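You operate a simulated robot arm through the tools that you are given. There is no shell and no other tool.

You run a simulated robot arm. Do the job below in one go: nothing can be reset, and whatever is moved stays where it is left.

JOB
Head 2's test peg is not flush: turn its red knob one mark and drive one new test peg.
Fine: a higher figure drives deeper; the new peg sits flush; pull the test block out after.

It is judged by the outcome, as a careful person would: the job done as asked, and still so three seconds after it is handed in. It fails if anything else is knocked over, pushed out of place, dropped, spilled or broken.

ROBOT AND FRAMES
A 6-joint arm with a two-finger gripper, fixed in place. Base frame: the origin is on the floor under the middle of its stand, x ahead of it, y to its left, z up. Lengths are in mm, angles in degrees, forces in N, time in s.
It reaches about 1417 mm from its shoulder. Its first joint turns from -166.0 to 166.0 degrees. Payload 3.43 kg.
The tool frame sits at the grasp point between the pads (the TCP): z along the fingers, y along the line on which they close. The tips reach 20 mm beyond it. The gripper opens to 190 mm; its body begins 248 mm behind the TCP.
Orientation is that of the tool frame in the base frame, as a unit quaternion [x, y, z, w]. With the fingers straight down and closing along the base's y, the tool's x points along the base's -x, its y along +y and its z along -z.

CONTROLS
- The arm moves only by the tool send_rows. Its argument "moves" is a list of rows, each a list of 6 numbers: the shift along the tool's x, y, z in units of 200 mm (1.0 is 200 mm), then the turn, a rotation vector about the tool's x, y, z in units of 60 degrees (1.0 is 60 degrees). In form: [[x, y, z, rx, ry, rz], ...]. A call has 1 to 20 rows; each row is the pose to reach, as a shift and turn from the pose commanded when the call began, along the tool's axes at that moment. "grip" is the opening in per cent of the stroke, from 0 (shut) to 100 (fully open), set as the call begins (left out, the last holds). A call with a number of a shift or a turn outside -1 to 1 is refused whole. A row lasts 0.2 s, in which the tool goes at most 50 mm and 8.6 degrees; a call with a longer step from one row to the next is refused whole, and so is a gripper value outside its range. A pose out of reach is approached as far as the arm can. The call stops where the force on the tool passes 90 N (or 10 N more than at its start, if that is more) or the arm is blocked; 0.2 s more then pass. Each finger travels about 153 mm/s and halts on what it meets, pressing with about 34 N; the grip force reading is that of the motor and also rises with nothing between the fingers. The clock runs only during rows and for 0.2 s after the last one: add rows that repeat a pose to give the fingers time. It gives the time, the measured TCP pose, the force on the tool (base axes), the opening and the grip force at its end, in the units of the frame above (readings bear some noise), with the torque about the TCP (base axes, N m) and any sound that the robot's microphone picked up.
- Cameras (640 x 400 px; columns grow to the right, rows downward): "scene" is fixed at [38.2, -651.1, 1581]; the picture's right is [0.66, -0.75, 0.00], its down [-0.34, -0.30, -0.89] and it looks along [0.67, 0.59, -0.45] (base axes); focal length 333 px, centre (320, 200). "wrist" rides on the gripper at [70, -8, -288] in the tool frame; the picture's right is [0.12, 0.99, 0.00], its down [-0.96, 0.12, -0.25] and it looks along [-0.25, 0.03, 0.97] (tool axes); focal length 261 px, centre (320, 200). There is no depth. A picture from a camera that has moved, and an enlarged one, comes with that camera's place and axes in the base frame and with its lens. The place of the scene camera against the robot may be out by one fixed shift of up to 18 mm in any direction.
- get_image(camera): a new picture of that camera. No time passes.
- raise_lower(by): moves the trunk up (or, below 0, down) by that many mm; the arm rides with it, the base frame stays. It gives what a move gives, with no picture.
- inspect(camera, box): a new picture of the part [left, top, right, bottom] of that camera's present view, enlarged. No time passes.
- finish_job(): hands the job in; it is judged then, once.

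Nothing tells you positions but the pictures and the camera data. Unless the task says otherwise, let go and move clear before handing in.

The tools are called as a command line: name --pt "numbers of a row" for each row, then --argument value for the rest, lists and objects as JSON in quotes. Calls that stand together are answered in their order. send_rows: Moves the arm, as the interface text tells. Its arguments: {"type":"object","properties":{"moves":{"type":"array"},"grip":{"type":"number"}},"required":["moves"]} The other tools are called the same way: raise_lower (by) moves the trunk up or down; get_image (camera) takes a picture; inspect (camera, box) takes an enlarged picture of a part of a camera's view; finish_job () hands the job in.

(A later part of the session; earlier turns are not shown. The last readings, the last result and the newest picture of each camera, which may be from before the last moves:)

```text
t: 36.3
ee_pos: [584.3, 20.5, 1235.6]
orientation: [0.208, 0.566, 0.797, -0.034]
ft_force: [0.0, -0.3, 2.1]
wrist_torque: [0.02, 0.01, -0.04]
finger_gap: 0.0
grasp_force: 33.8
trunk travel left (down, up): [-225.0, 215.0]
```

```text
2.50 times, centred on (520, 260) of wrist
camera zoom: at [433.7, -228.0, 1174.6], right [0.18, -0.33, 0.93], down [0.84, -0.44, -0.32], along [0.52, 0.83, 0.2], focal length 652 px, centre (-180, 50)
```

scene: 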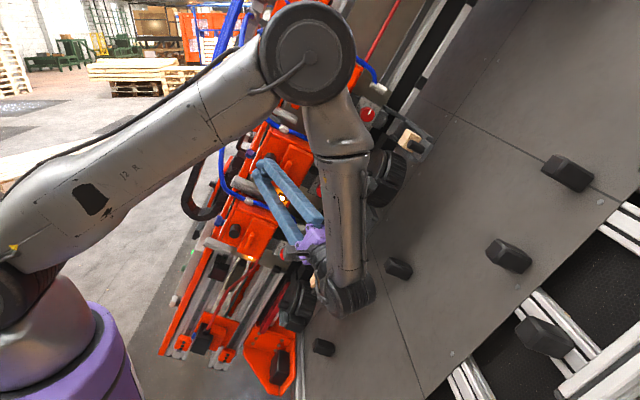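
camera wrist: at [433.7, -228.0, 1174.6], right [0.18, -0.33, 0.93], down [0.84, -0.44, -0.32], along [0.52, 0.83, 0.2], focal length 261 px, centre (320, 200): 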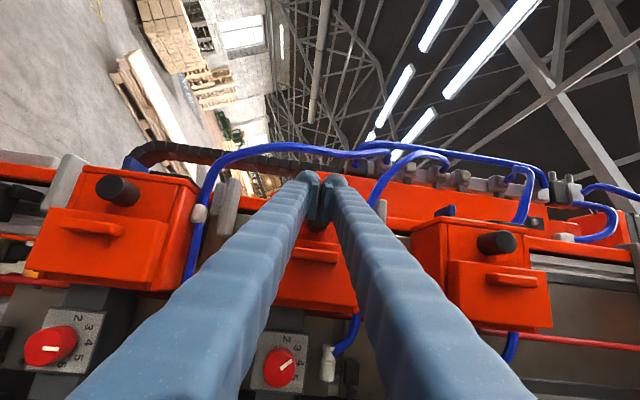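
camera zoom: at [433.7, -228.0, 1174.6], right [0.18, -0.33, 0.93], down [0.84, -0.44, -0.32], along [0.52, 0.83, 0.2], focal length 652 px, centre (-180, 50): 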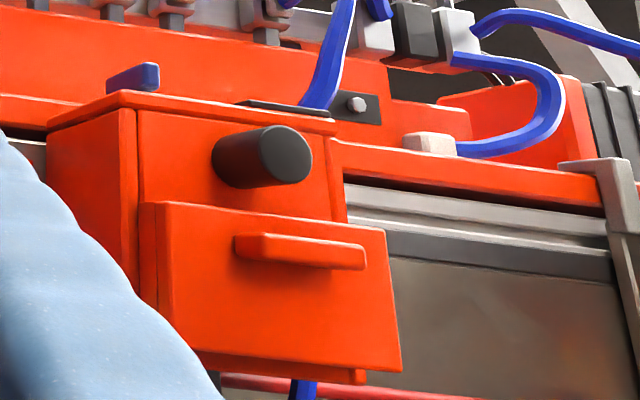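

Nothing visibly changed yet. I'll press again, squarer (3° yaw correction) and slowly, recording force versus travel.

send_rows --pt "-0.0175 0.002 0.03 0.015 0 0" --pt "-0.035 0.005 0.06 0.03 0 0" --pt "-0.0525 0.008 0.09 0.045 0 0" --pt "-0.07 0.01 0.121 0.055 0 0" --pt "-0.07 0.01 0.121 0.055 0 0"

send_rows --pt "-0.0025 0 0.0043 0 0 0" --pt "-0.005 0 0.0087 0 0 0" --pt "-0.0075 0 0.013 0 0 0" --pt "-0.0075 0 0.013 0 0 0"

send_rows --pt "-0.0025 0 0.0043 0 0 0" --pt "-0.005 0 0.0087 0 0 0" --pt "-0.0075 0 0.013 0 0 0" --pt "-0.0075 0 0.013 0 0 0"

```text
t: 37.5
ee_pos: [605.6, 41.3, 1239.6]
orientation: [0.206, 0.589, 0.78, -0.04]
ft_force: [-0.4, -0.6, -0.6]
wrist_torque: [0.0, 0.0, 0.03]
finger_gap: 0.1
grasp_force: 33.7
trunk travel left (down, up): [-225.0, 215.0]
```

```text
t: 38.5
ee_pos: [607.4, 41.8, 1239.4]
orientation: [0.206, 0.589, 0.78, -0.04]
ft_force: [0.2, -0.2, -0.3]
wrist_torque: [-0.01, -0.01, -0.03]
finger_gap: 0.0
grasp_force: 34.0
trunk travel left (down, up): [-225.0, 215.0]
```

```text
t: 39.5
ee_pos: [610.2, 42.5, 1240.3]
orientation: [0.207, 0.588, 0.781, -0.04]
ft_force: [0.6, 0.1, 0.0]
wrist_torque: [0.01, 0.02, 0.02]
finger_gap: 0.0
grasp_force: 33.7
trunk travel left (down, up): [-225.0, 215.0]
```

send_rows --pt "-0.0025 0 0.0043 0 0 0" --pt "-0.005 0 0.0087 0 0 0" --pt "-0.0075 0 0.013 0 0 0" --pt "-0.0075 0 0.013 0 0 0"

send_rows --pt "-0.0025 0 0.0043 0 0 0" --pt "-0.005 0 0.0087 0 0 0" --pt "-0.0075 0 0.013 0 0 0" --pt "-0.0075 0 0.013 0 0 0"

inspect --camera "wrist" --box '[280, 150, 380, 250]'

```text
t: 40.5
ee_pos: [609.9, 43.6, 1239.0]
orientation: [0.207, 0.587, 0.781, -0.04]
ft_force: [-21.1, -21.0, -11.7]
wrist_torque: [-0.13, 0.33, -0.16]
finger_gap: 6.3
grasp_force: 34.3
trunk travel left (down, up): [-225.0, 215.0]
```

```text
t: 41.5
ee_pos: [609.8, 44.3, 1239.4]
orientation: [0.206, 0.587, 0.782, -0.041]
ft_force: [-41.4, -46.3, -29.6]
wrist_torque: [-0.58, 0.76, -0.41]
finger_gap: 5.9
grasp_force: 34.5
trunk travel left (down, up): [-225.0, 215.0]
```

```text
4.00 times, centred on (330, 200) of wrist
camera zoom: at [464.4, -210.5, 1192.8], right [0.19, -0.28, 0.94], down [0.84, -0.44, -0.31], along [0.5, 0.85, 0.15], focal length 1043 px, centre (280, 200)
```

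zoom: 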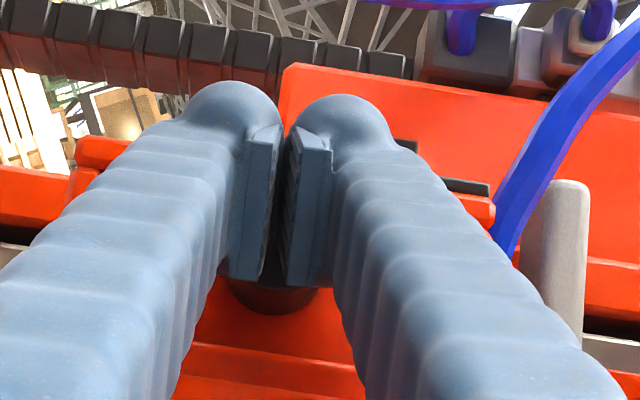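

The black cylinder behaves as rigid (force rises without travel), so it may not be the drive control. I'll stop pressing, back off, and look for other controls – there was a gray control box with a green display at the machine's far side.

send_rows --pt "0.02 0 -0.0346 0 0 0" --pt "0.06 0 -0.104 0 0 0" --pt "0.1 0 -0.1732 0 0 0" --pt "0.13 0 -0.225 0 0 0"

inspect --camera "scene" --box '[150, 220, 220, 320]'

inspect --camera "scene" --box '[180, 130, 260, 230]'

inspect --camera "scene" --box '[170, 300, 310, 400]'

```text
t: 42.5
ee_pos: [576.7, 8.8, 1239.3]
orientation: [0.206, 0.588, 0.781, -0.04]
ft_force: [0.2, 0.2, -0.4]
wrist_torque: [-0.02, -0.03, 0.0]
finger_gap: 0.0
grasp_force: 33.9
trunk travel left (down, up): [-225.0, 215.0]
```

```text
4.00 times, centred on (185, 270) of scene
camera zoom: at [38.2, -651.1, 1581.0], right [0.66, -0.75, 0.0], down [-0.34, -0.3, -0.89], along [0.67, 0.59, -0.45], focal length 1330 px, centre (860, -80)
```

zoom: 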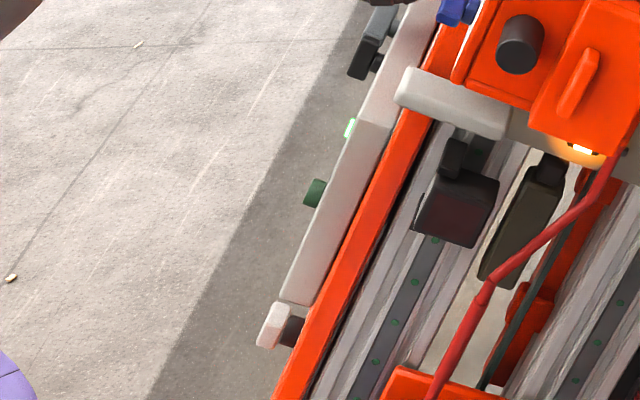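

```text
4.00 times, centred on (220, 180) of scene
camera zoom: at [38.2, -651.1, 1581.0], right [0.66, -0.75, 0.0], down [-0.34, -0.3, -0.89], along [0.67, 0.59, -0.45], focal length 1330 px, centre (720, 280)
```

zoom: 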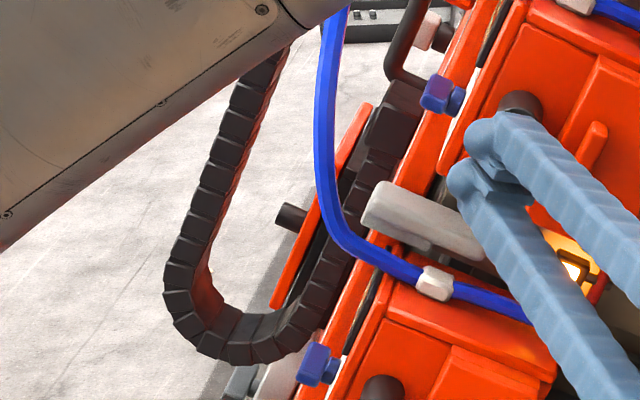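

```text
4.00 times, centred on (240, 350) of scene
camera zoom: at [38.2, -651.1, 1581.0], right [0.66, -0.75, 0.0], down [-0.34, -0.3, -0.89], along [0.67, 0.59, -0.45], focal length 1330 px, centre (640, -400)
```

zoom: 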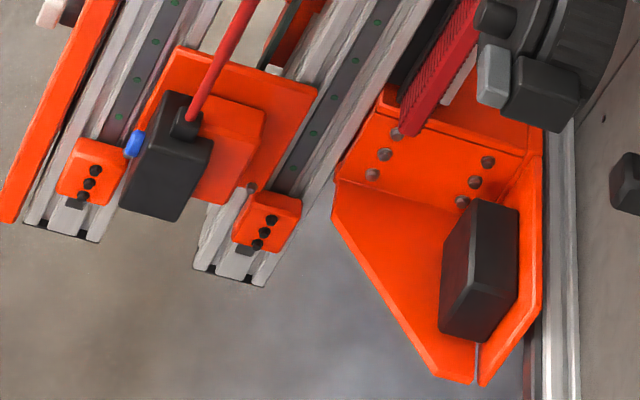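

There is a control box with a green display/button off the far left side. I'll retreat and turn the hand to look down there again and read it.

send_rows --pt "0.05 0.05 -0.12 0.1 -0.005 -0.026" --pt "0.1 0.11 -0.16 0.22 -0.011 -0.058" --pt "0.14 0.17 -0.177 0.34 -0.017 -0.09" --pt "0.18 0.23 -0.177 0.46 -0.023 -0.121" --pt "0.215 0.29 -0.177 0.57 -0.029 -0.15" --pt "0.25 0.35 -0.177 0.68 -0.034 -0.18" --pt "0.27 0.39 -0.177 0.78 -0.039 -0.206" --pt "0.29 0.4275 -0.177 0.869 -0.044 -0.2295"

get_image --camera "wrist"

```text
t: 44.3
ee_pos: [541.5, -38.2, 1330.3]
orientation: [0.115, 0.892, 0.436, -0.023]
ft_force: [-0.5, -0.5, 0.4]
wrist_torque: [-0.06, 0.01, 0.0]
finger_gap: 0.0
grasp_force: 34.2
trunk travel left (down, up): [-225.0, 215.0]
```

```text
taken
camera wrist: at [453.1, -256.5, 1510.2], right [0.11, 0.61, 0.79], down [0.95, -0.31, 0.1], along [0.3, 0.73, -0.61], focal length 261 px, centre (320, 200)
```

wrist: 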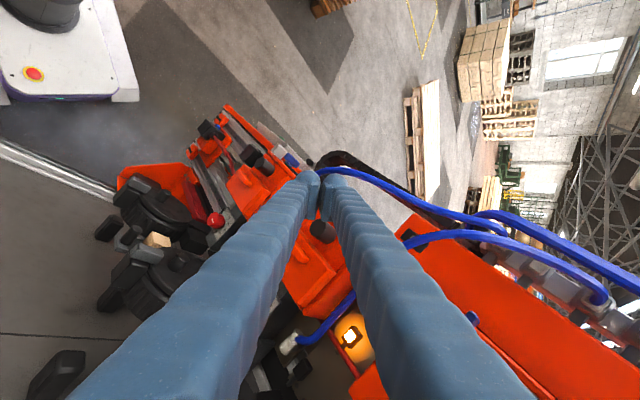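

send_rows --pt "0.02 0.08 0.0 0.124 -0.006 -0.033" --pt "0.04 0.16 0.02 0.248 -0.0126 -0.0656" --pt "0.06 0.24 0.045 0.372 -0.019 -0.0984" --pt "0.085 0.32 0.075 0.497 -0.025 -0.131" --pt "0.105 0.4 0.105 0.621 -0.031 -0.164" --pt "0.127 0.48 0.136 0.745 -0.038 -0.197" --pt "0.1475 0.56 0.167 0.869 -0.044 -0.2295" --grip 60

get_image --camera "wrist"

```text
t: 45.9
ee_pos: [541.2, 61.1, 1402.8]
orientation: [0.0, 1.0, -0.002, -0.002]
ft_force: [0.5, 1.0, -0.1]
wrist_torque: [-0.09, -0.01, 0.0]
finger_gap: 113.8
grasp_force: 0.0
trunk travel left (down, up): [-225.0, 215.0]
```

```text
taken
camera wrist: at [470.6, 52.5, 1688.3], right [-0.12, 0.99, 0.0], down [0.96, 0.12, 0.25], along [0.24, 0.03, -0.97], focal length 261 px, centre (320, 200)
```

wrist: 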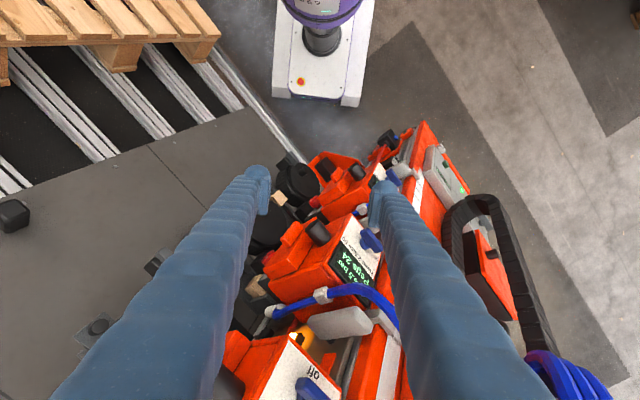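

Good overview. Now zooming on the control box, the displays and the valve labels.

inspect --camera "wrist" --box '[415, 135, 475, 205]'

inspect --camera "wrist" --box '[300, 200, 400, 300]'

inspect --camera "wrist" --box '[260, 320, 400, 400]'

inspect --camera "wrist" --box '[225, 250, 345, 340]'

inspect --camera "wrist" --box '[460, 190, 530, 290]'

```text
5.71 times, centred on (445, 170) of wrist
camera zoom: at [470.6, 52.5, 1688.3], right [-0.12, 0.99, 0.0], down [0.96, 0.12, 0.25], along [0.24, 0.03, -0.97], focal length 1489 px, centre (-394, 371)
```

zoom: 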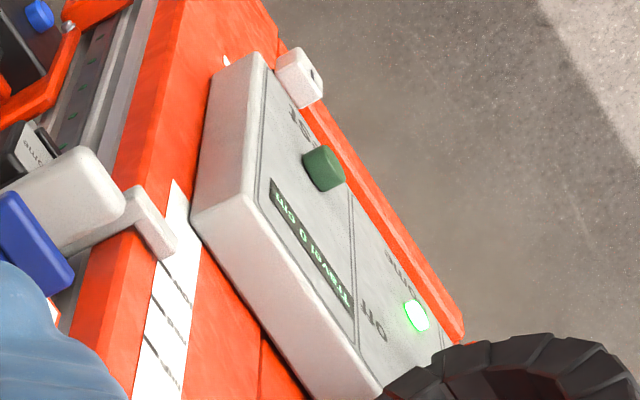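

```text
4.00 times, centred on (350, 250) of wrist
camera zoom: at [470.6, 52.5, 1688.3], right [-0.12, 0.99, 0.0], down [0.96, 0.12, 0.25], along [0.24, 0.03, -0.97], focal length 1043 px, centre (200, 0)
```

zoom: 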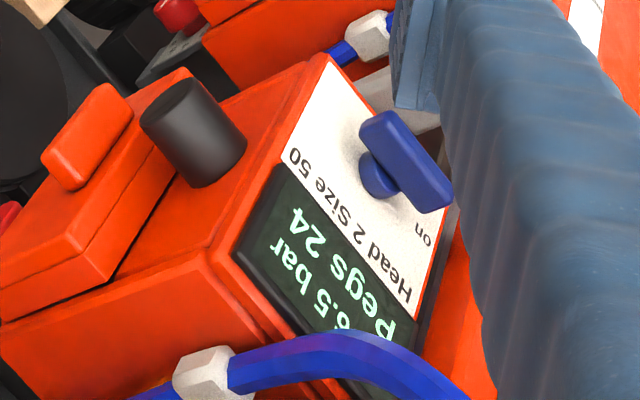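

```text
4.57 times, centred on (330, 360) of wrist
camera zoom: at [470.6, 52.5, 1688.3], right [-0.12, 0.99, 0.0], down [0.96, 0.12, 0.25], along [0.24, 0.03, -0.97], focal length 1192 px, centre (274, -531)
```

zoom: 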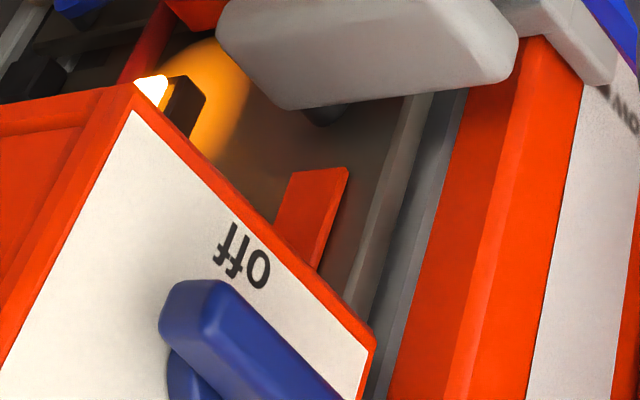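

```text
4.44 times, centred on (285, 295) of wrist
camera zoom: at [470.6, 52.5, 1688.3], right [-0.12, 0.99, 0.0], down [0.96, 0.12, 0.25], along [0.24, 0.03, -0.97], focal length 1158 px, centre (476, -222)
```

zoom: 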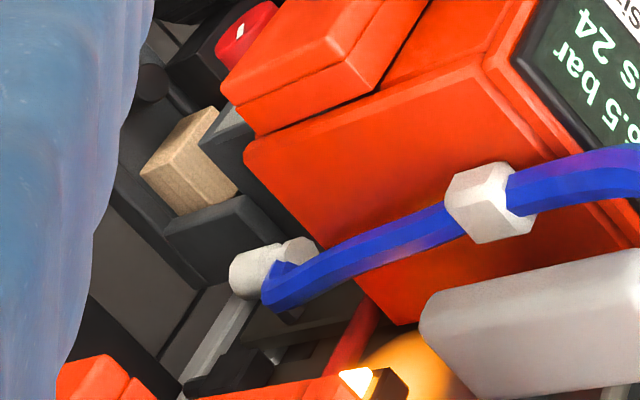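

```text
4.00 times, centred on (495, 240) of wrist
camera zoom: at [470.6, 52.5, 1688.3], right [-0.12, 0.99, 0.0], down [0.96, 0.12, 0.25], along [0.24, 0.03, -0.97], focal length 1043 px, centre (-380, 40)
```

zoom: 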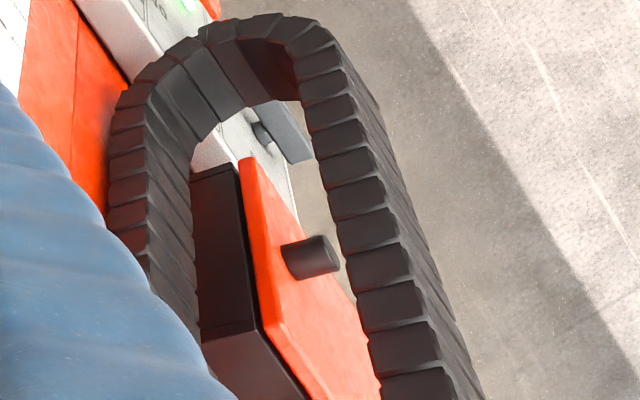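

The display still reads "Pegs 24", so no peg has been driven yet. The box reads something like "Travel 0 cm". Zooming on all the text.

inspect --camera "wrist" --box '[428, 145, 458, 170]'

inspect --camera "wrist" --box '[440, 165, 470, 200]'

inspect --camera "wrist" --box '[395, 145, 435, 225]'

inspect --camera "wrist" --box '[345, 150, 400, 210]'

inspect --camera "wrist" --box '[330, 260, 400, 350]'

```text
16.00 times, centred on (443, 158) of wrist
camera zoom: at [470.6, 52.5, 1688.3], right [-0.12, 0.99, 0.0], down [0.96, 0.12, 0.25], along [0.24, 0.03, -0.97], focal length 4170 px, centre (-1648, 880)
```

zoom: 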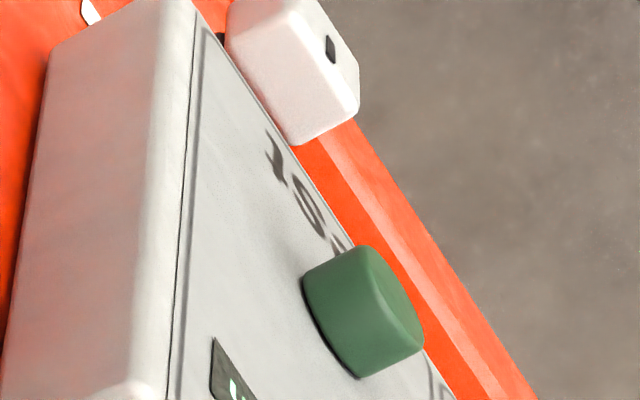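

```text
11.43 times, centred on (455, 182) of wrist
camera zoom: at [470.6, 52.5, 1688.3], right [-0.12, 0.99, 0.0], down [0.96, 0.12, 0.25], along [0.24, 0.03, -0.97], focal length 2979 px, centre (-1223, 400)
```

zoom: 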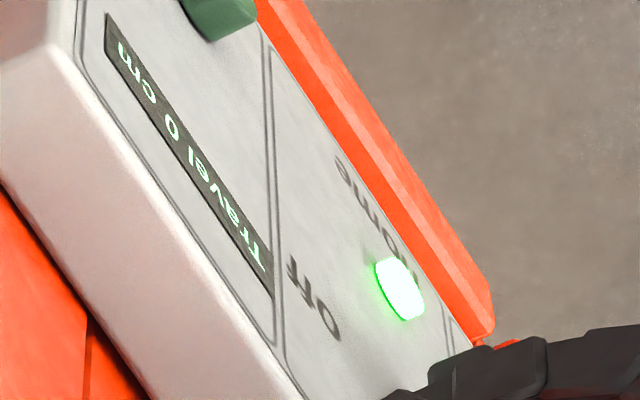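

```text
5.00 times, centred on (415, 185) of wrist
camera zoom: at [470.6, 52.5, 1688.3], right [-0.12, 0.99, 0.0], down [0.96, 0.12, 0.25], along [0.24, 0.03, -0.97], focal length 1303 px, centre (-155, 275)
```

zoom: 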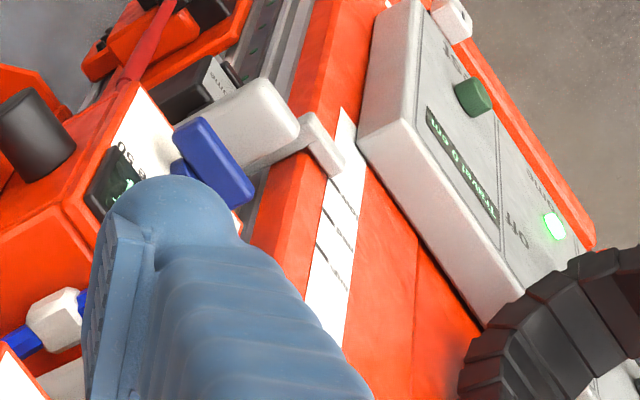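

```text
6.67 times, centred on (372, 180) of wrist
camera zoom: at [470.6, 52.5, 1688.3], right [-0.12, 0.99, 0.0], down [0.96, 0.12, 0.25], along [0.24, 0.03, -0.97], focal length 1738 px, centre (-30, 333)
```

zoom: 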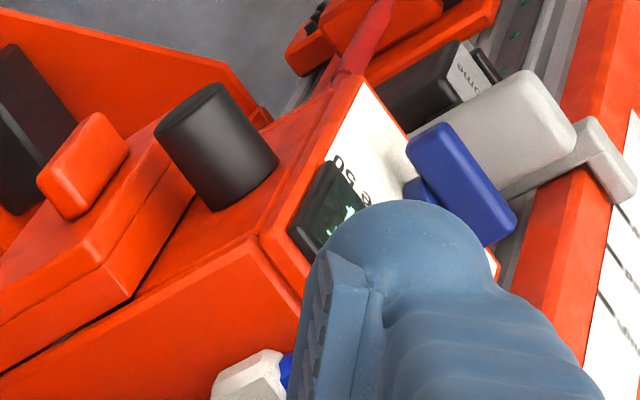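

```text
4.44 times, centred on (365, 305) of wrist
camera zoom: at [470.6, 52.5, 1688.3], right [-0.12, 0.99, 0.0], down [0.96, 0.12, 0.25], along [0.24, 0.03, -0.97], focal length 1158 px, centre (120, -267)
```

zoom: 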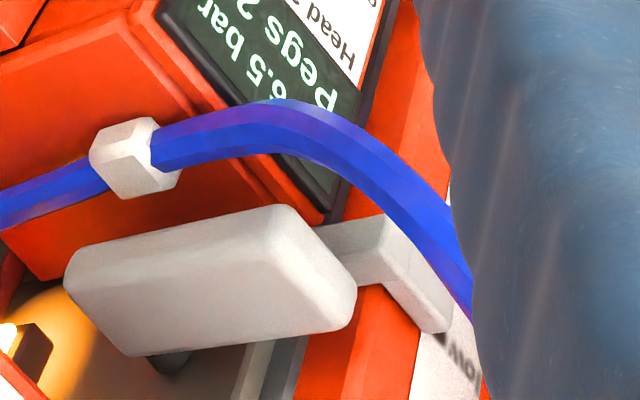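

The box reads "Travel 0 cm", with a green button labelled "…st" (Test) and a lit "Home" lamp. There are also levers with a labelled white strip. Reading those.

inspect --camera "wrist" --box '[410, 165, 430, 215]'

inspect --camera "wrist" --box '[385, 310, 415, 400]'

inspect --camera "wrist" --box '[380, 140, 420, 175]'

inspect --camera "wrist" --box '[355, 205, 395, 260]'

```text
8.00 times, centred on (420, 190) of wrist
camera zoom: at [470.6, 52.5, 1688.3], right [-0.12, 0.99, 0.0], down [0.96, 0.12, 0.25], along [0.24, 0.03, -0.97], focal length 2085 px, centre (-480, 280)
```

zoom: 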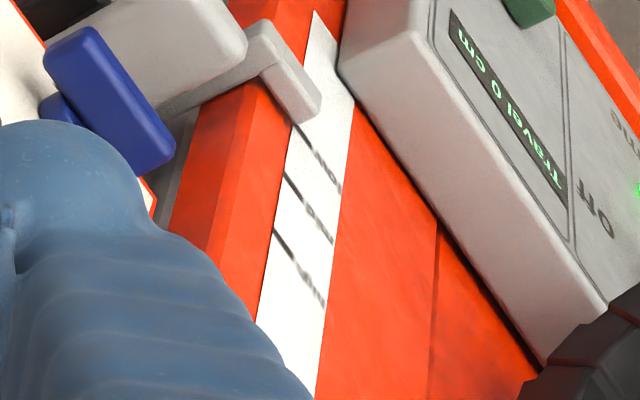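

```text
4.44 times, centred on (400, 355) of wrist
camera zoom: at [470.6, 52.5, 1688.3], right [-0.12, 0.99, 0.0], down [0.96, 0.12, 0.25], along [0.24, 0.03, -0.97], focal length 1158 px, centre (-36, -489)
```

zoom: 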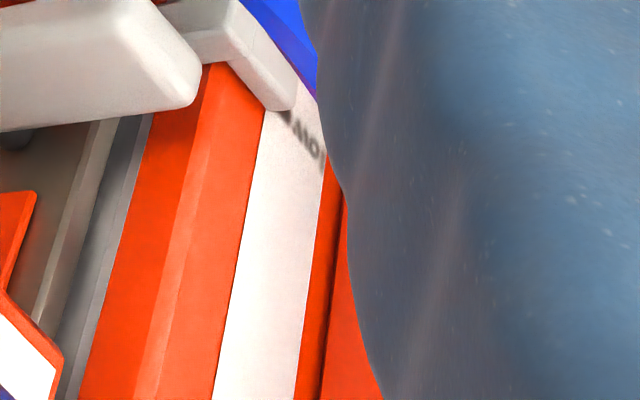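

```text
11.43 times, centred on (400, 158) of wrist
camera zoom: at [470.6, 52.5, 1688.3], right [-0.12, 0.99, 0.0], down [0.96, 0.12, 0.25], along [0.24, 0.03, -0.97], focal length 2979 px, centre (-594, 686)
```

zoom: 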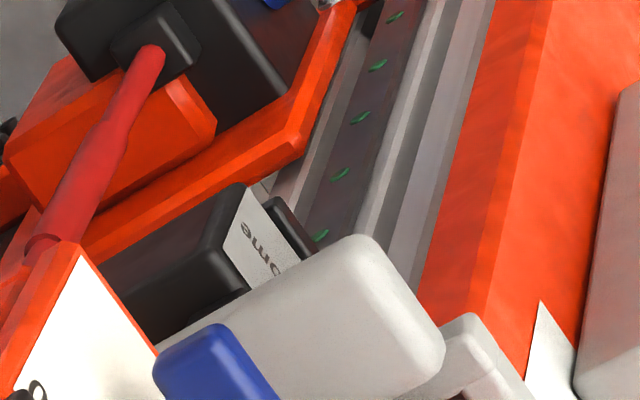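

```text
7.27 times, centred on (375, 232) of wrist
camera zoom: at [470.6, 52.5, 1688.3], right [-0.12, 0.99, 0.0], down [0.96, 0.12, 0.25], along [0.24, 0.03, -0.97], focal length 1896 px, centre (-80, -36)
```

zoom: 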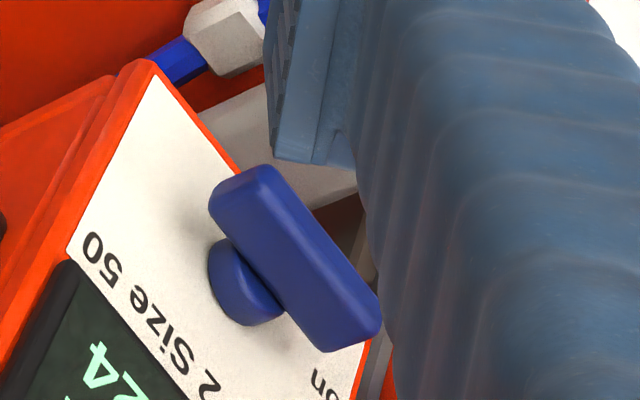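

The labelled strip and levers need a better viewing angle. I'll move the camera over to the machine's "top" side (+y) to read everything before touching any other control.

send_rows --pt "0 0.19 0.0 0.041 -0.041 0" --pt "0 0.38 0.0 0.082 -0.082 0" --pt "0 0.57 0.0 0.124 -0.124 0" --pt "0 0.76 0.02 0.165 -0.165 0" --pt "0 0.95 0.05 0.206 -0.206 0"

get_image --camera "wrist"

```text
t: 47.3
ee_pos: [573.9, 182.8, 1375.7]
orientation: [0.064, 0.986, -0.123, 0.089]
ft_force: [0.2, -1.0, -1.1]
wrist_torque: [0.07, 0.03, 0.01]
finger_gap: 113.9
grasp_force: 0.1
trunk travel left (down, up): [-225.0, 215.0]
stopped in row 5: the arm was blocked; the commanded pose is now the measured one
```

```text
taken
camera wrist: at [458.8, 254.2, 1637.8], right [0.03, 0.97, -0.25], down [0.92, 0.07, 0.39], along [0.4, -0.24, -0.88], focal length 261 px, centre (320, 200)
```

wrist: 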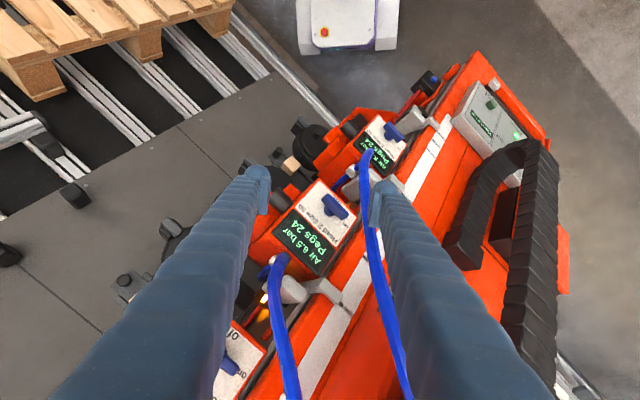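

Blocked again by a joint limit, but this view is much better. Zooming in on labels.

inspect --camera "wrist" --box '[445, 75, 535, 165]'

inspect --camera "wrist" --box '[395, 105, 455, 205]'

inspect --camera "wrist" --box '[295, 255, 375, 355]'

inspect --camera "wrist" --box '[265, 170, 355, 280]'

inspect --camera "wrist" --box '[200, 310, 290, 400]'

inspect --camera "wrist" --box '[340, 100, 420, 180]'

```text
4.44 times, centred on (490, 120) of wrist
camera zoom: at [458.8, 254.2, 1637.8], right [0.03, 0.97, -0.25], down [0.92, 0.07, 0.39], along [0.4, -0.24, -0.88], focal length 1158 px, centre (-436, 556)
```

zoom: 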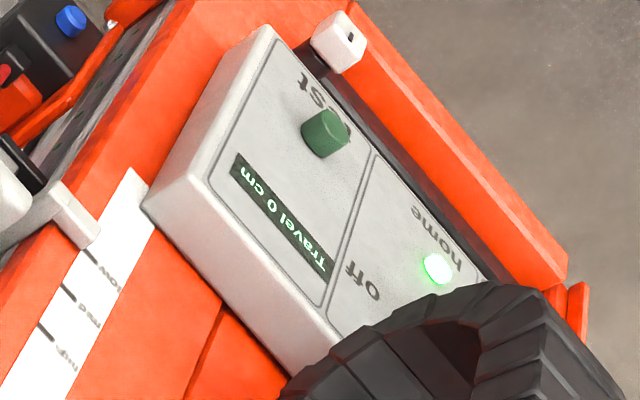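

```text
4.00 times, centred on (425, 155) of wrist
camera zoom: at [458.8, 254.2, 1637.8], right [0.03, 0.97, -0.25], down [0.92, 0.07, 0.39], along [0.4, -0.24, -0.88], focal length 1043 px, centre (-100, 380)
```

zoom: 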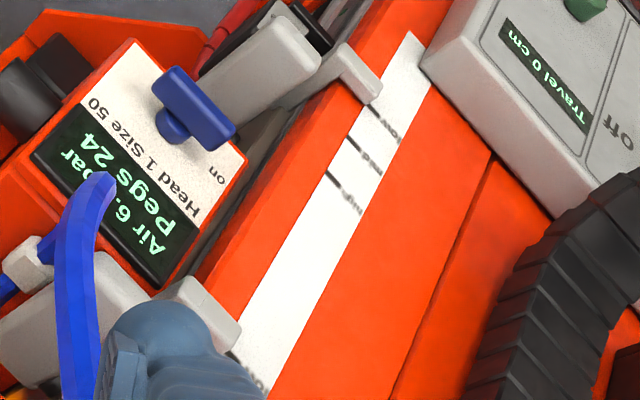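

```text
4.00 times, centred on (335, 305) of wrist
camera zoom: at [458.8, 254.2, 1637.8], right [0.03, 0.97, -0.25], down [0.92, 0.07, 0.39], along [0.4, -0.24, -0.88], focal length 1043 px, centre (260, -220)
```

zoom: 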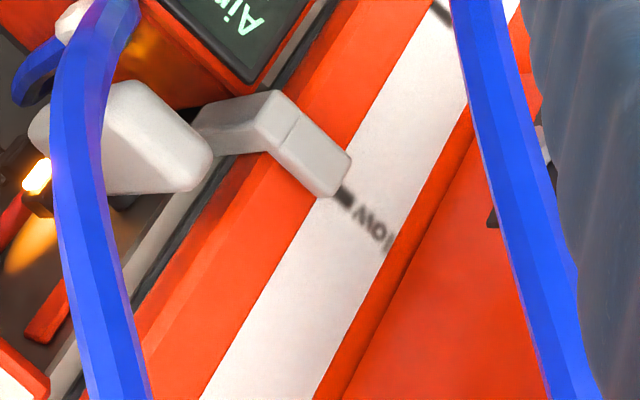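

```text
3.64 times, centred on (310, 225) of wrist
camera zoom: at [458.8, 254.2, 1637.8], right [0.03, 0.97, -0.25], down [0.92, 0.07, 0.39], along [0.4, -0.24, -0.88], focal length 948 px, centre (356, 109)
```

zoom: 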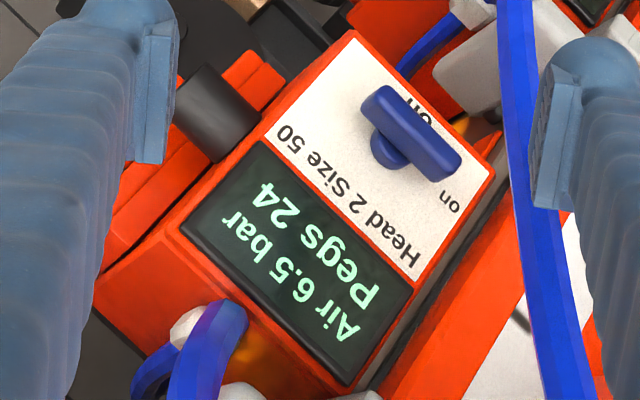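

```text
4.44 times, centred on (245, 355) of wrist
camera zoom: at [458.8, 254.2, 1637.8], right [0.03, 0.97, -0.25], down [0.92, 0.07, 0.39], along [0.4, -0.24, -0.88], focal length 1158 px, centre (653, -489)
```

zoom: 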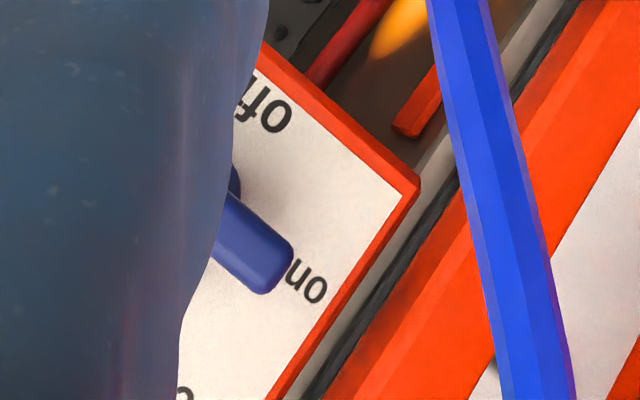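

```text
5.00 times, centred on (380, 140) of wrist
camera zoom: at [458.8, 254.2, 1637.8], right [0.03, 0.97, -0.25], down [0.92, 0.07, 0.39], along [0.4, -0.24, -0.88], focal length 1303 px, centre (20, 500)
```

zoom: 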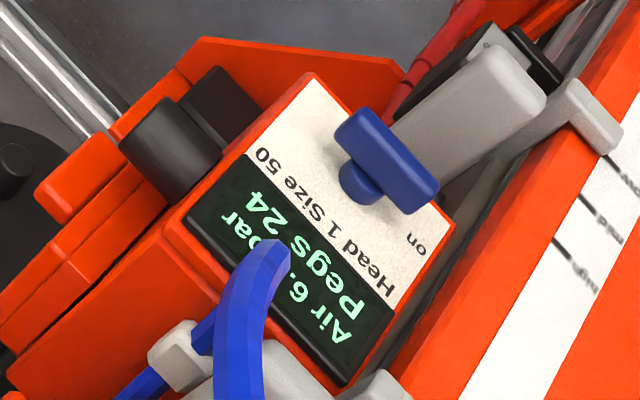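

Now I can read it: the lower head is Head 1, the middle is Head 2, all valves point to "on", the levers are at "low", and the control box has a green "test" button, "Travel 0 cm" and a lit "home" lamp. The "test" button is the drive control (the black cylinder is fixed); head 2 is the only one with its block in. I'll move around toward that box, keeping well clear of hoses and the cable chain.

send_rows --pt "0.08 0.16 0.004 0.0246 -0.0348 -0.0044" --pt "0.163 0.323 0.008 0.049 -0.0695 -0.0088" --pt "0.245 0.485 0.012 0.0738 -0.1043 -0.0132" --pt "0.327 0.647 0.015 0.0983 -0.139 -0.0176" --pt "0.408 0.808 0.019 0.123 -0.174 -0.022" --pt "0.49 0.97 0.023 0.1475 -0.2086 -0.0264" --grip 0

get_image --camera "wrist"

get_image --camera "scene"

```text
t: 48.1
ee_pos: [584.3, 192.8, 1326.8]
orientation: [0.128, 0.968, -0.183, 0.115]
ft_force: [0.0, -0.6, 0.5]
wrist_torque: [0.22, 0.03, 0.02]
finger_gap: 0.1
grasp_force: 33.6
trunk travel left (down, up): [-225.0, 215.0]
stopped in row 4: the arm was blocked; the commanded pose is now the measured one
```

```text
taken
camera wrist: at [464.4, 309.4, 1571.0], right [0.18, 0.92, -0.35], down [0.9, 0.0, 0.45], along [0.41, -0.4, -0.82], focal length 261 px, centre (320, 200)
```

wrist: 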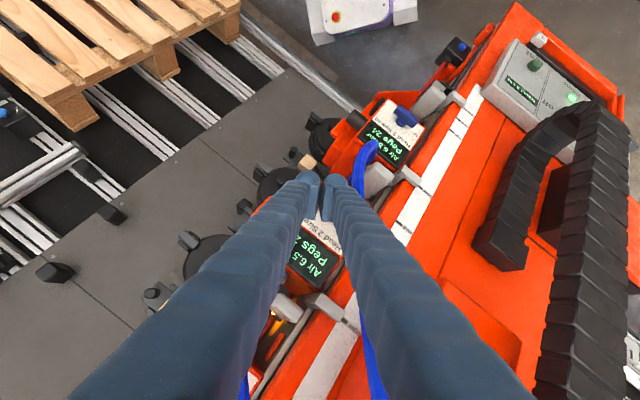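

```text
taken
```

scene: 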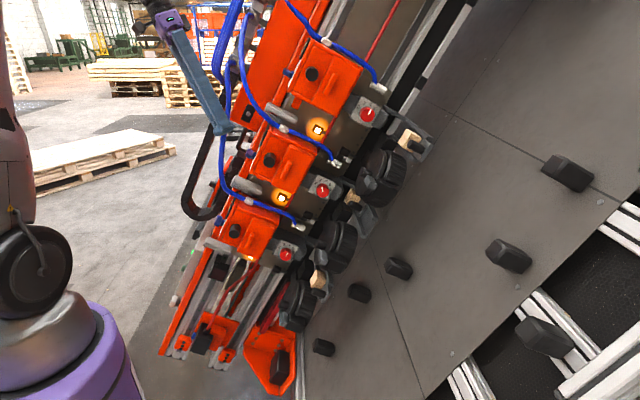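

The base joint is at its limit on this side (the error is a pure rotation about the base axis), so the control box has to be reached by swinging the arm the other way round. First I return to a safe pose with the fingers straight down.

send_rows --pt "-0.054 -0.065 -0.181 -0.035 0.022 -0.025" --pt "-0.06 -0.2 -0.2 -0.088 0.0555 -0.062" --pt "-0.055 -0.36 -0.19 -0.159 0.1 -0.111" --pt "-0.05 -0.52 -0.17 -0.23 0.144 -0.161" --pt "-0.04 -0.67 -0.15 -0.3 0.189 -0.21" --pt "-0.035 -0.78 -0.13 -0.3536 0.222 -0.2474" --pt "-0.035 -0.78 -0.13 -0.3536 0.222 -0.2474"

get_image --camera "scene"

inspect --camera "scene" --box '[330, 180, 390, 230]'

```text
t: 49.7
ee_pos: [535.9, 63.6, 1406.1]
orientation: [-0.003, 1.0, 0.0, 0.001]
ft_force: [0.0, 0.5, -1.0]
wrist_torque: [0.06, -0.03, 0.0]
finger_gap: 0.0
grasp_force: 34.0
trunk travel left (down, up): [-225.0, 215.0]
```

```text
taken
```

scene: 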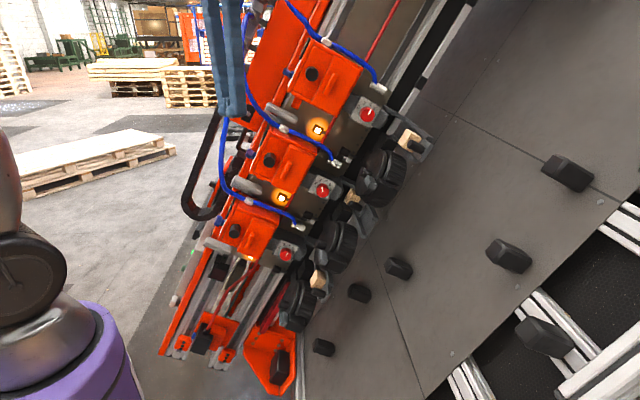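

```text
8.00 times, centred on (360, 205) of scene
camera zoom: at [38.2, -651.1, 1581.0], right [0.66, -0.75, 0.0], down [-0.34, -0.3, -0.89], along [0.67, 0.59, -0.45], focal length 2661 px, centre (0, 160)
```

zoom: 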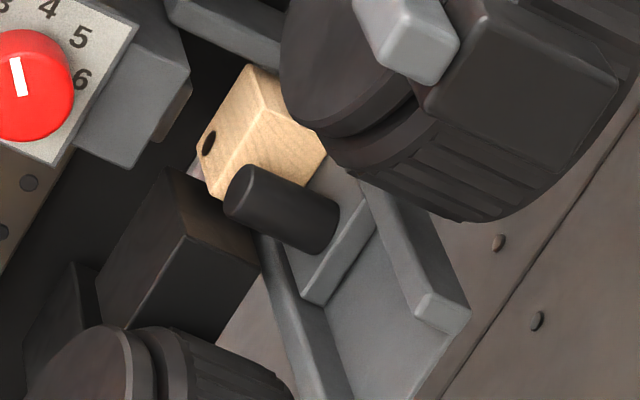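

Tray and block are in place. Now I'll swing the arm around the base (pure rotation about the base axis, clockwise from above), checking on the way.

send_rows --pt "-0.0161 -0.1971 0 0 0 0.07" --pt "-0.0178 -0.3949 0 0 0 0.14" --pt "-0.0049 -0.5922 0 0 0 0.21" --pt "0.0223 -0.7881 0 0 0 0.28" --pt "0.0639 -0.9815 0 0 0 0.35"

send_rows --pt "-0.0161 -0.1971 0 0 0 0.07" --pt "-0.0178 -0.3949 0 0 0 0.14" --pt "-0.0049 -0.5922 0 0 0 0.21" --pt "0.0223 -0.7881 0 0 0 0.28" --pt "0.0639 -0.9815 0 0 0 0.35"

get_image --camera "wrist"

get_image --camera "scene"

```text
t: 50.9
ee_pos: [525.9, -129.3, 1403.1]
orientation: [0.18, 0.984, 0.001, 0.001]
ft_force: [0.4, 0.6, 0.3]
wrist_torque: [0.02, 0.03, 0.03]
finger_gap: 0.2
grasp_force: 34.3
trunk travel left (down, up): [-225.0, 215.0]
```

```text
t: 52.1
ee_pos: [443.9, -308.7, 1406.0]
orientation: [0.356, 0.934, 0.002, 0.0]
ft_force: [-0.1, 0.0, 0.3]
wrist_torque: [0.05, -0.07, -0.02]
finger_gap: 0.2
grasp_force: 34.2
trunk travel left (down, up): [-225.0, 215.0]
```

```text
taken
camera wrist: at [385.3, -270.6, 1691.7], right [0.57, 0.82, 0.0], down [0.79, -0.55, 0.25], along [0.21, -0.14, -0.97], focal length 261 px, centre (320, 200)
```

wrist: 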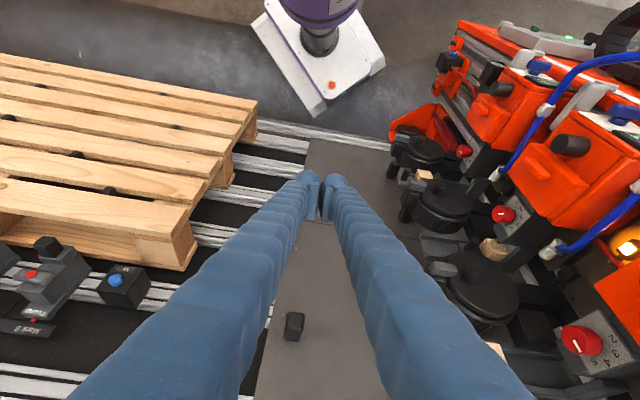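

```text
taken
```

scene: 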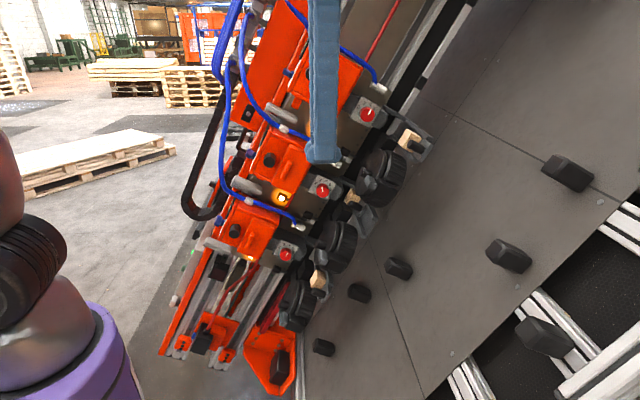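

There's another small console with a red and a blue button and labels at the lower left of this view. Let me read it before going on.

inspect --camera "wrist" --box '[0, 225, 160, 345]'

inspect --camera "wrist" --box '[0, 260, 60, 345]'

inspect --camera "wrist" --box '[95, 255, 155, 315]'

inspect --camera "wrist" --box '[470, 150, 640, 360]'

inspect --camera "wrist" --box '[400, 0, 640, 150]'

```text
3.33 times, centred on (80, 285) of wrist
camera zoom: at [385.3, -270.6, 1691.7], right [0.57, 0.82, 0.0], down [0.79, -0.55, 0.25], along [0.21, -0.14, -0.97], focal length 869 px, centre (1120, -83)
```

zoom: 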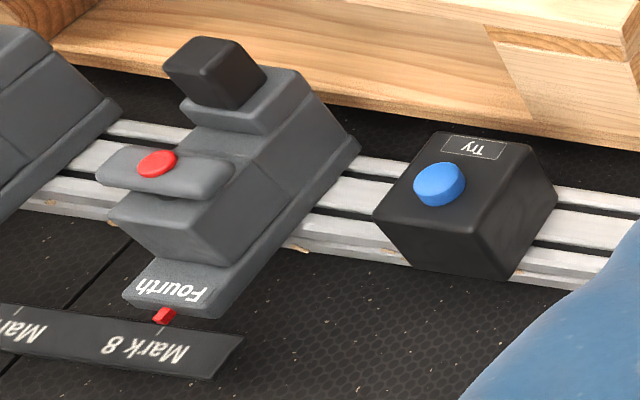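

```text
4.71 times, centred on (30, 302) of wrist
camera zoom: at [385.3, -270.6, 1691.7], right [0.57, 0.82, 0.0], down [0.79, -0.55, 0.25], along [0.21, -0.14, -0.97], focal length 1227 px, centre (1685, -282)
```

zoom: 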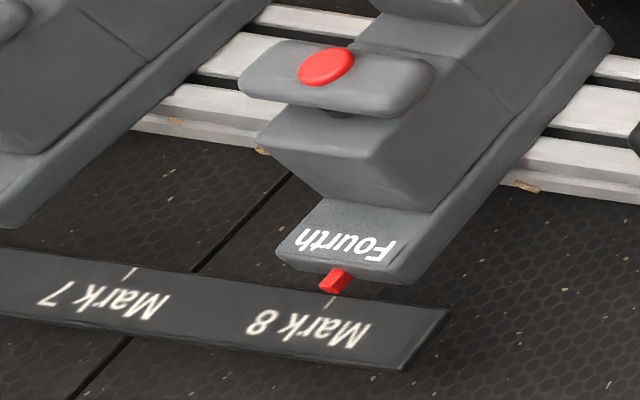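

```text
6.67 times, centred on (125, 285) of wrist
camera zoom: at [385.3, -270.6, 1691.7], right [0.57, 0.82, 0.0], down [0.79, -0.55, 0.25], along [0.21, -0.14, -0.97], focal length 1738 px, centre (1620, -367)
```

zoom: 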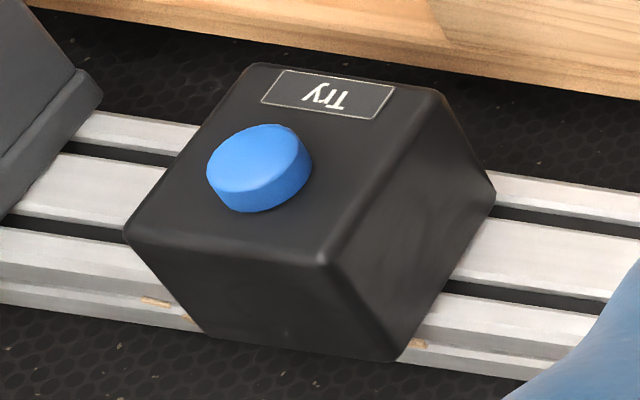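

```text
1.90 times, centred on (555, 255) of wrist
camera zoom: at [385.3, -270.6, 1691.7], right [0.57, 0.82, 0.0], down [0.79, -0.55, 0.25], along [0.21, -0.14, -0.97], focal length 496 px, centre (-128, 95)
```

zoom: 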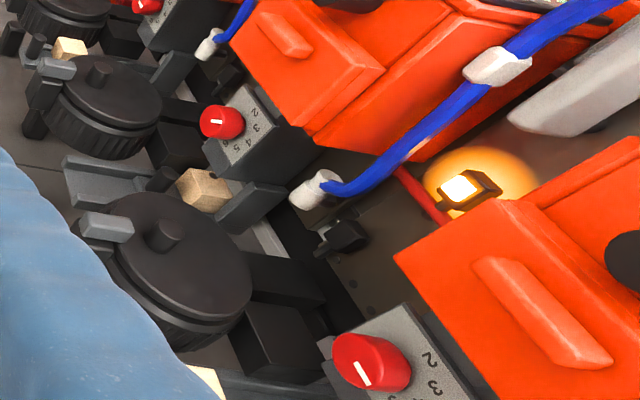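

```text
2.67 times, centred on (520, 75) of wrist
camera zoom: at [385.3, -270.6, 1691.7], right [0.57, 0.82, 0.0], down [0.79, -0.55, 0.25], along [0.21, -0.14, -0.97], focal length 695 px, centre (-213, 533)
```

zoom: 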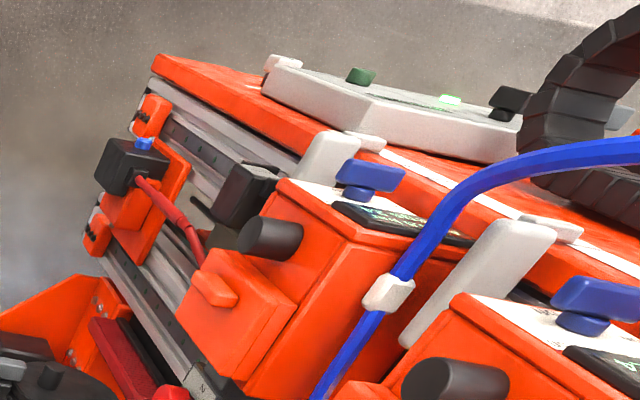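

There are further controls: a "Try" box with a blue button and stops labelled "Fourth / Mark 8" on the jig beside the table. I need to see all of this area before choosing which button drives a test peg.

send_rows --pt "-0.0161 -0.1971 0 0 0 0.07" --pt "-0.0178 -0.3949 0 0 0 0.14" --pt "-0.0049 -0.5922 0 0 0 0.21" --pt "0.0223 -0.7881 0 0 0 0.28" --pt "0.0639 -0.9815 0 0 0 0.35" --grip 100

get_image --camera "wrist"

```text
t: 53.3
ee_pos: [304.0, -447.9, 1404.8]
orientation: [0.52, 0.854, 0.001, 0.001]
ft_force: [-0.2, 1.0, 0.5]
wrist_torque: [-0.01, -0.03, -0.04]
finger_gap: 190.0
grasp_force: 0.0
trunk travel left (down, up): [-225.0, 215.0]
```

```text
taken
camera wrist: at [263.5, -390.4, 1689.8], right [0.83, 0.56, 0.0], down [0.54, -0.8, 0.25], along [0.14, -0.2, -0.97], focal length 261 px, centre (320, 200)
```

wrist: 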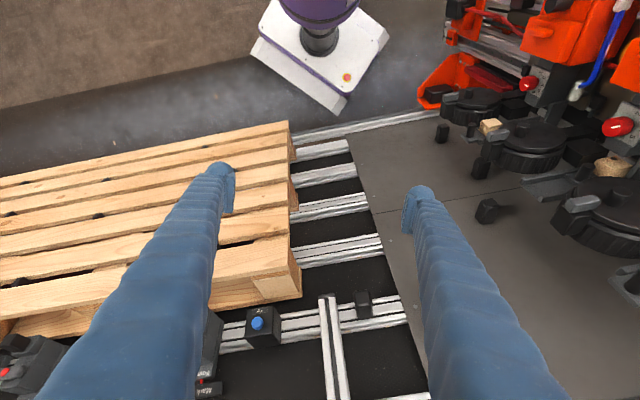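

inspect --camera "wrist" --box '[180, 280, 400, 400]'

inspect --camera "wrist" --box '[0, 310, 120, 400]'

inspect --camera "wrist" --box '[420, 60, 640, 240]'

```text
2.91 times, centred on (290, 340) of wrist
camera zoom: at [263.5, -390.4, 1689.8], right [0.83, 0.56, 0.0], down [0.54, -0.8, 0.25], along [0.14, -0.2, -0.97], focal length 758 px, centre (407, -207)
```

zoom: 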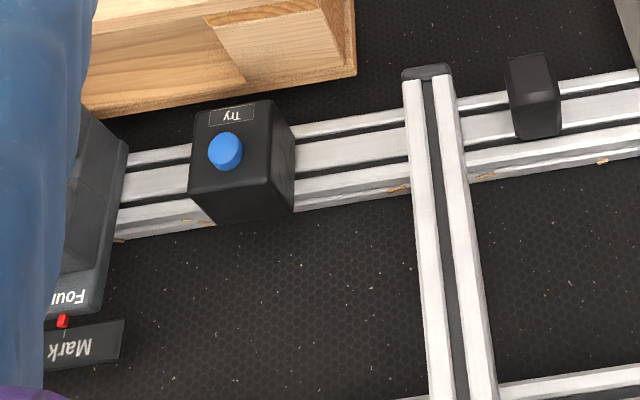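

```text
4.44 times, centred on (60, 355) of wrist
camera zoom: at [263.5, -390.4, 1689.8], right [0.83, 0.56, 0.0], down [0.54, -0.8, 0.25], along [0.14, -0.2, -0.97], focal length 1158 px, centre (1476, -489)
```

zoom: 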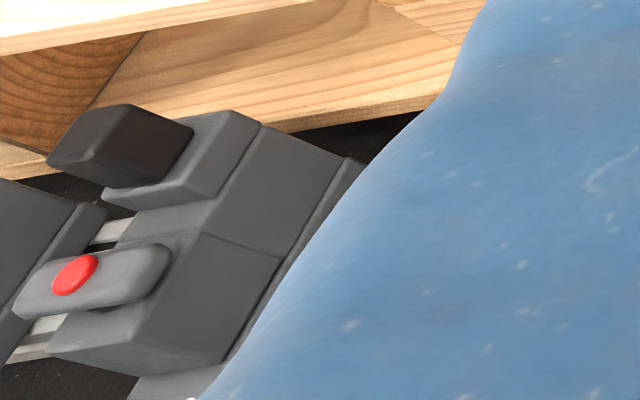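

```text
2.22 times, centred on (530, 150) of wrist
camera zoom: at [263.5, -390.4, 1689.8], right [0.83, 0.56, 0.0], down [0.54, -0.8, 0.25], along [0.14, -0.2, -0.97], focal length 579 px, centre (-147, 311)
```

zoom: 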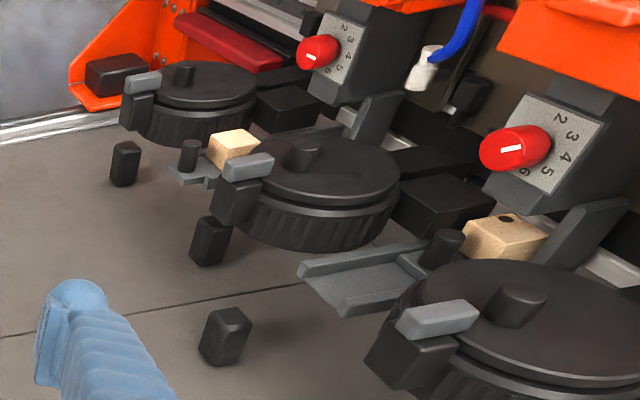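

The "Try" box and the "Fourth/Mark" stops share the same bold lettering style as the red-knob dials. I'll look further along this rail to understand what "Try" belongs to.

send_rows --pt "-0.0161 -0.1971 0 0 0 0.07" --pt "-0.0178 -0.3949 0 0 0 0.14" --pt "-0.0049 -0.5922 0 0 0 0.21" --pt "0.0223 -0.7881 0 0 0 0.28"

get_image --camera "wrist"

inspect --camera "wrist" --box '[120, 240, 420, 400]'

inspect --camera "wrist" --box '[0, 250, 200, 400]'

```text
t: 54.3
ee_pos: [160.1, -517.0, 1404.1]
orientation: [0.64, 0.768, 0.002, 0.001]
ft_force: [-0.7, -0.7, 0.5]
wrist_torque: [0.02, -0.1, -0.01]
finger_gap: 189.9
grasp_force: 0.0
trunk travel left (down, up): [-225.0, 215.0]
```

```text
taken
camera wrist: at [138.7, -450.4, 1690.4], right [0.95, 0.3, 0.0], down [0.29, -0.93, 0.25], along [0.08, -0.23, -0.97], focal length 261 px, centre (320, 200)
```

wrist: 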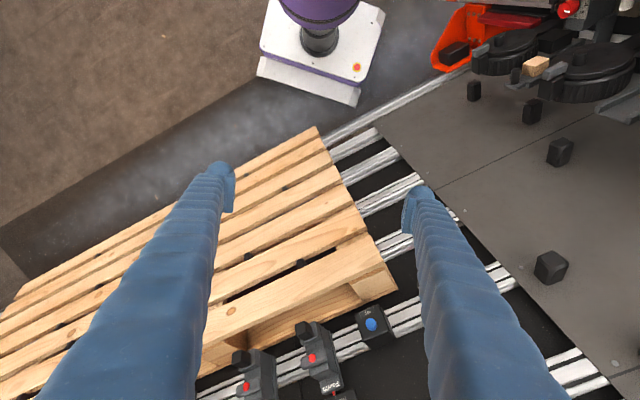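

```text
2.13 times, centred on (270, 320) of wrist
camera zoom: at [138.7, -450.4, 1690.4], right [0.95, 0.3, 0.0], down [0.29, -0.93, 0.25], along [0.08, -0.23, -0.97], focal length 556 px, centre (427, -56)
```

zoom: 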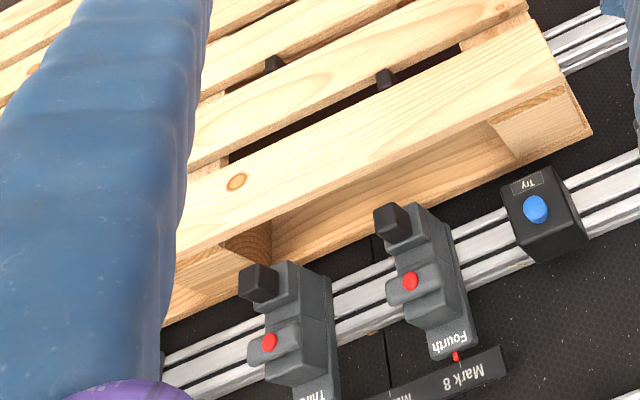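

```text
2.67 times, centred on (100, 325) of wrist
camera zoom: at [138.7, -450.4, 1690.4], right [0.95, 0.3, 0.0], down [0.29, -0.93, 0.25], along [0.08, -0.23, -0.97], focal length 695 px, centre (907, -133)
```

zoom: 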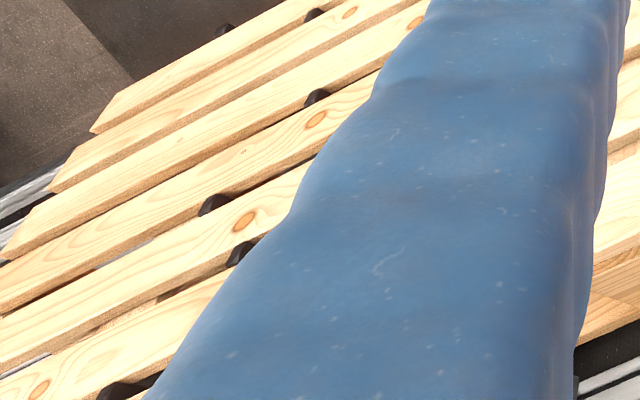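

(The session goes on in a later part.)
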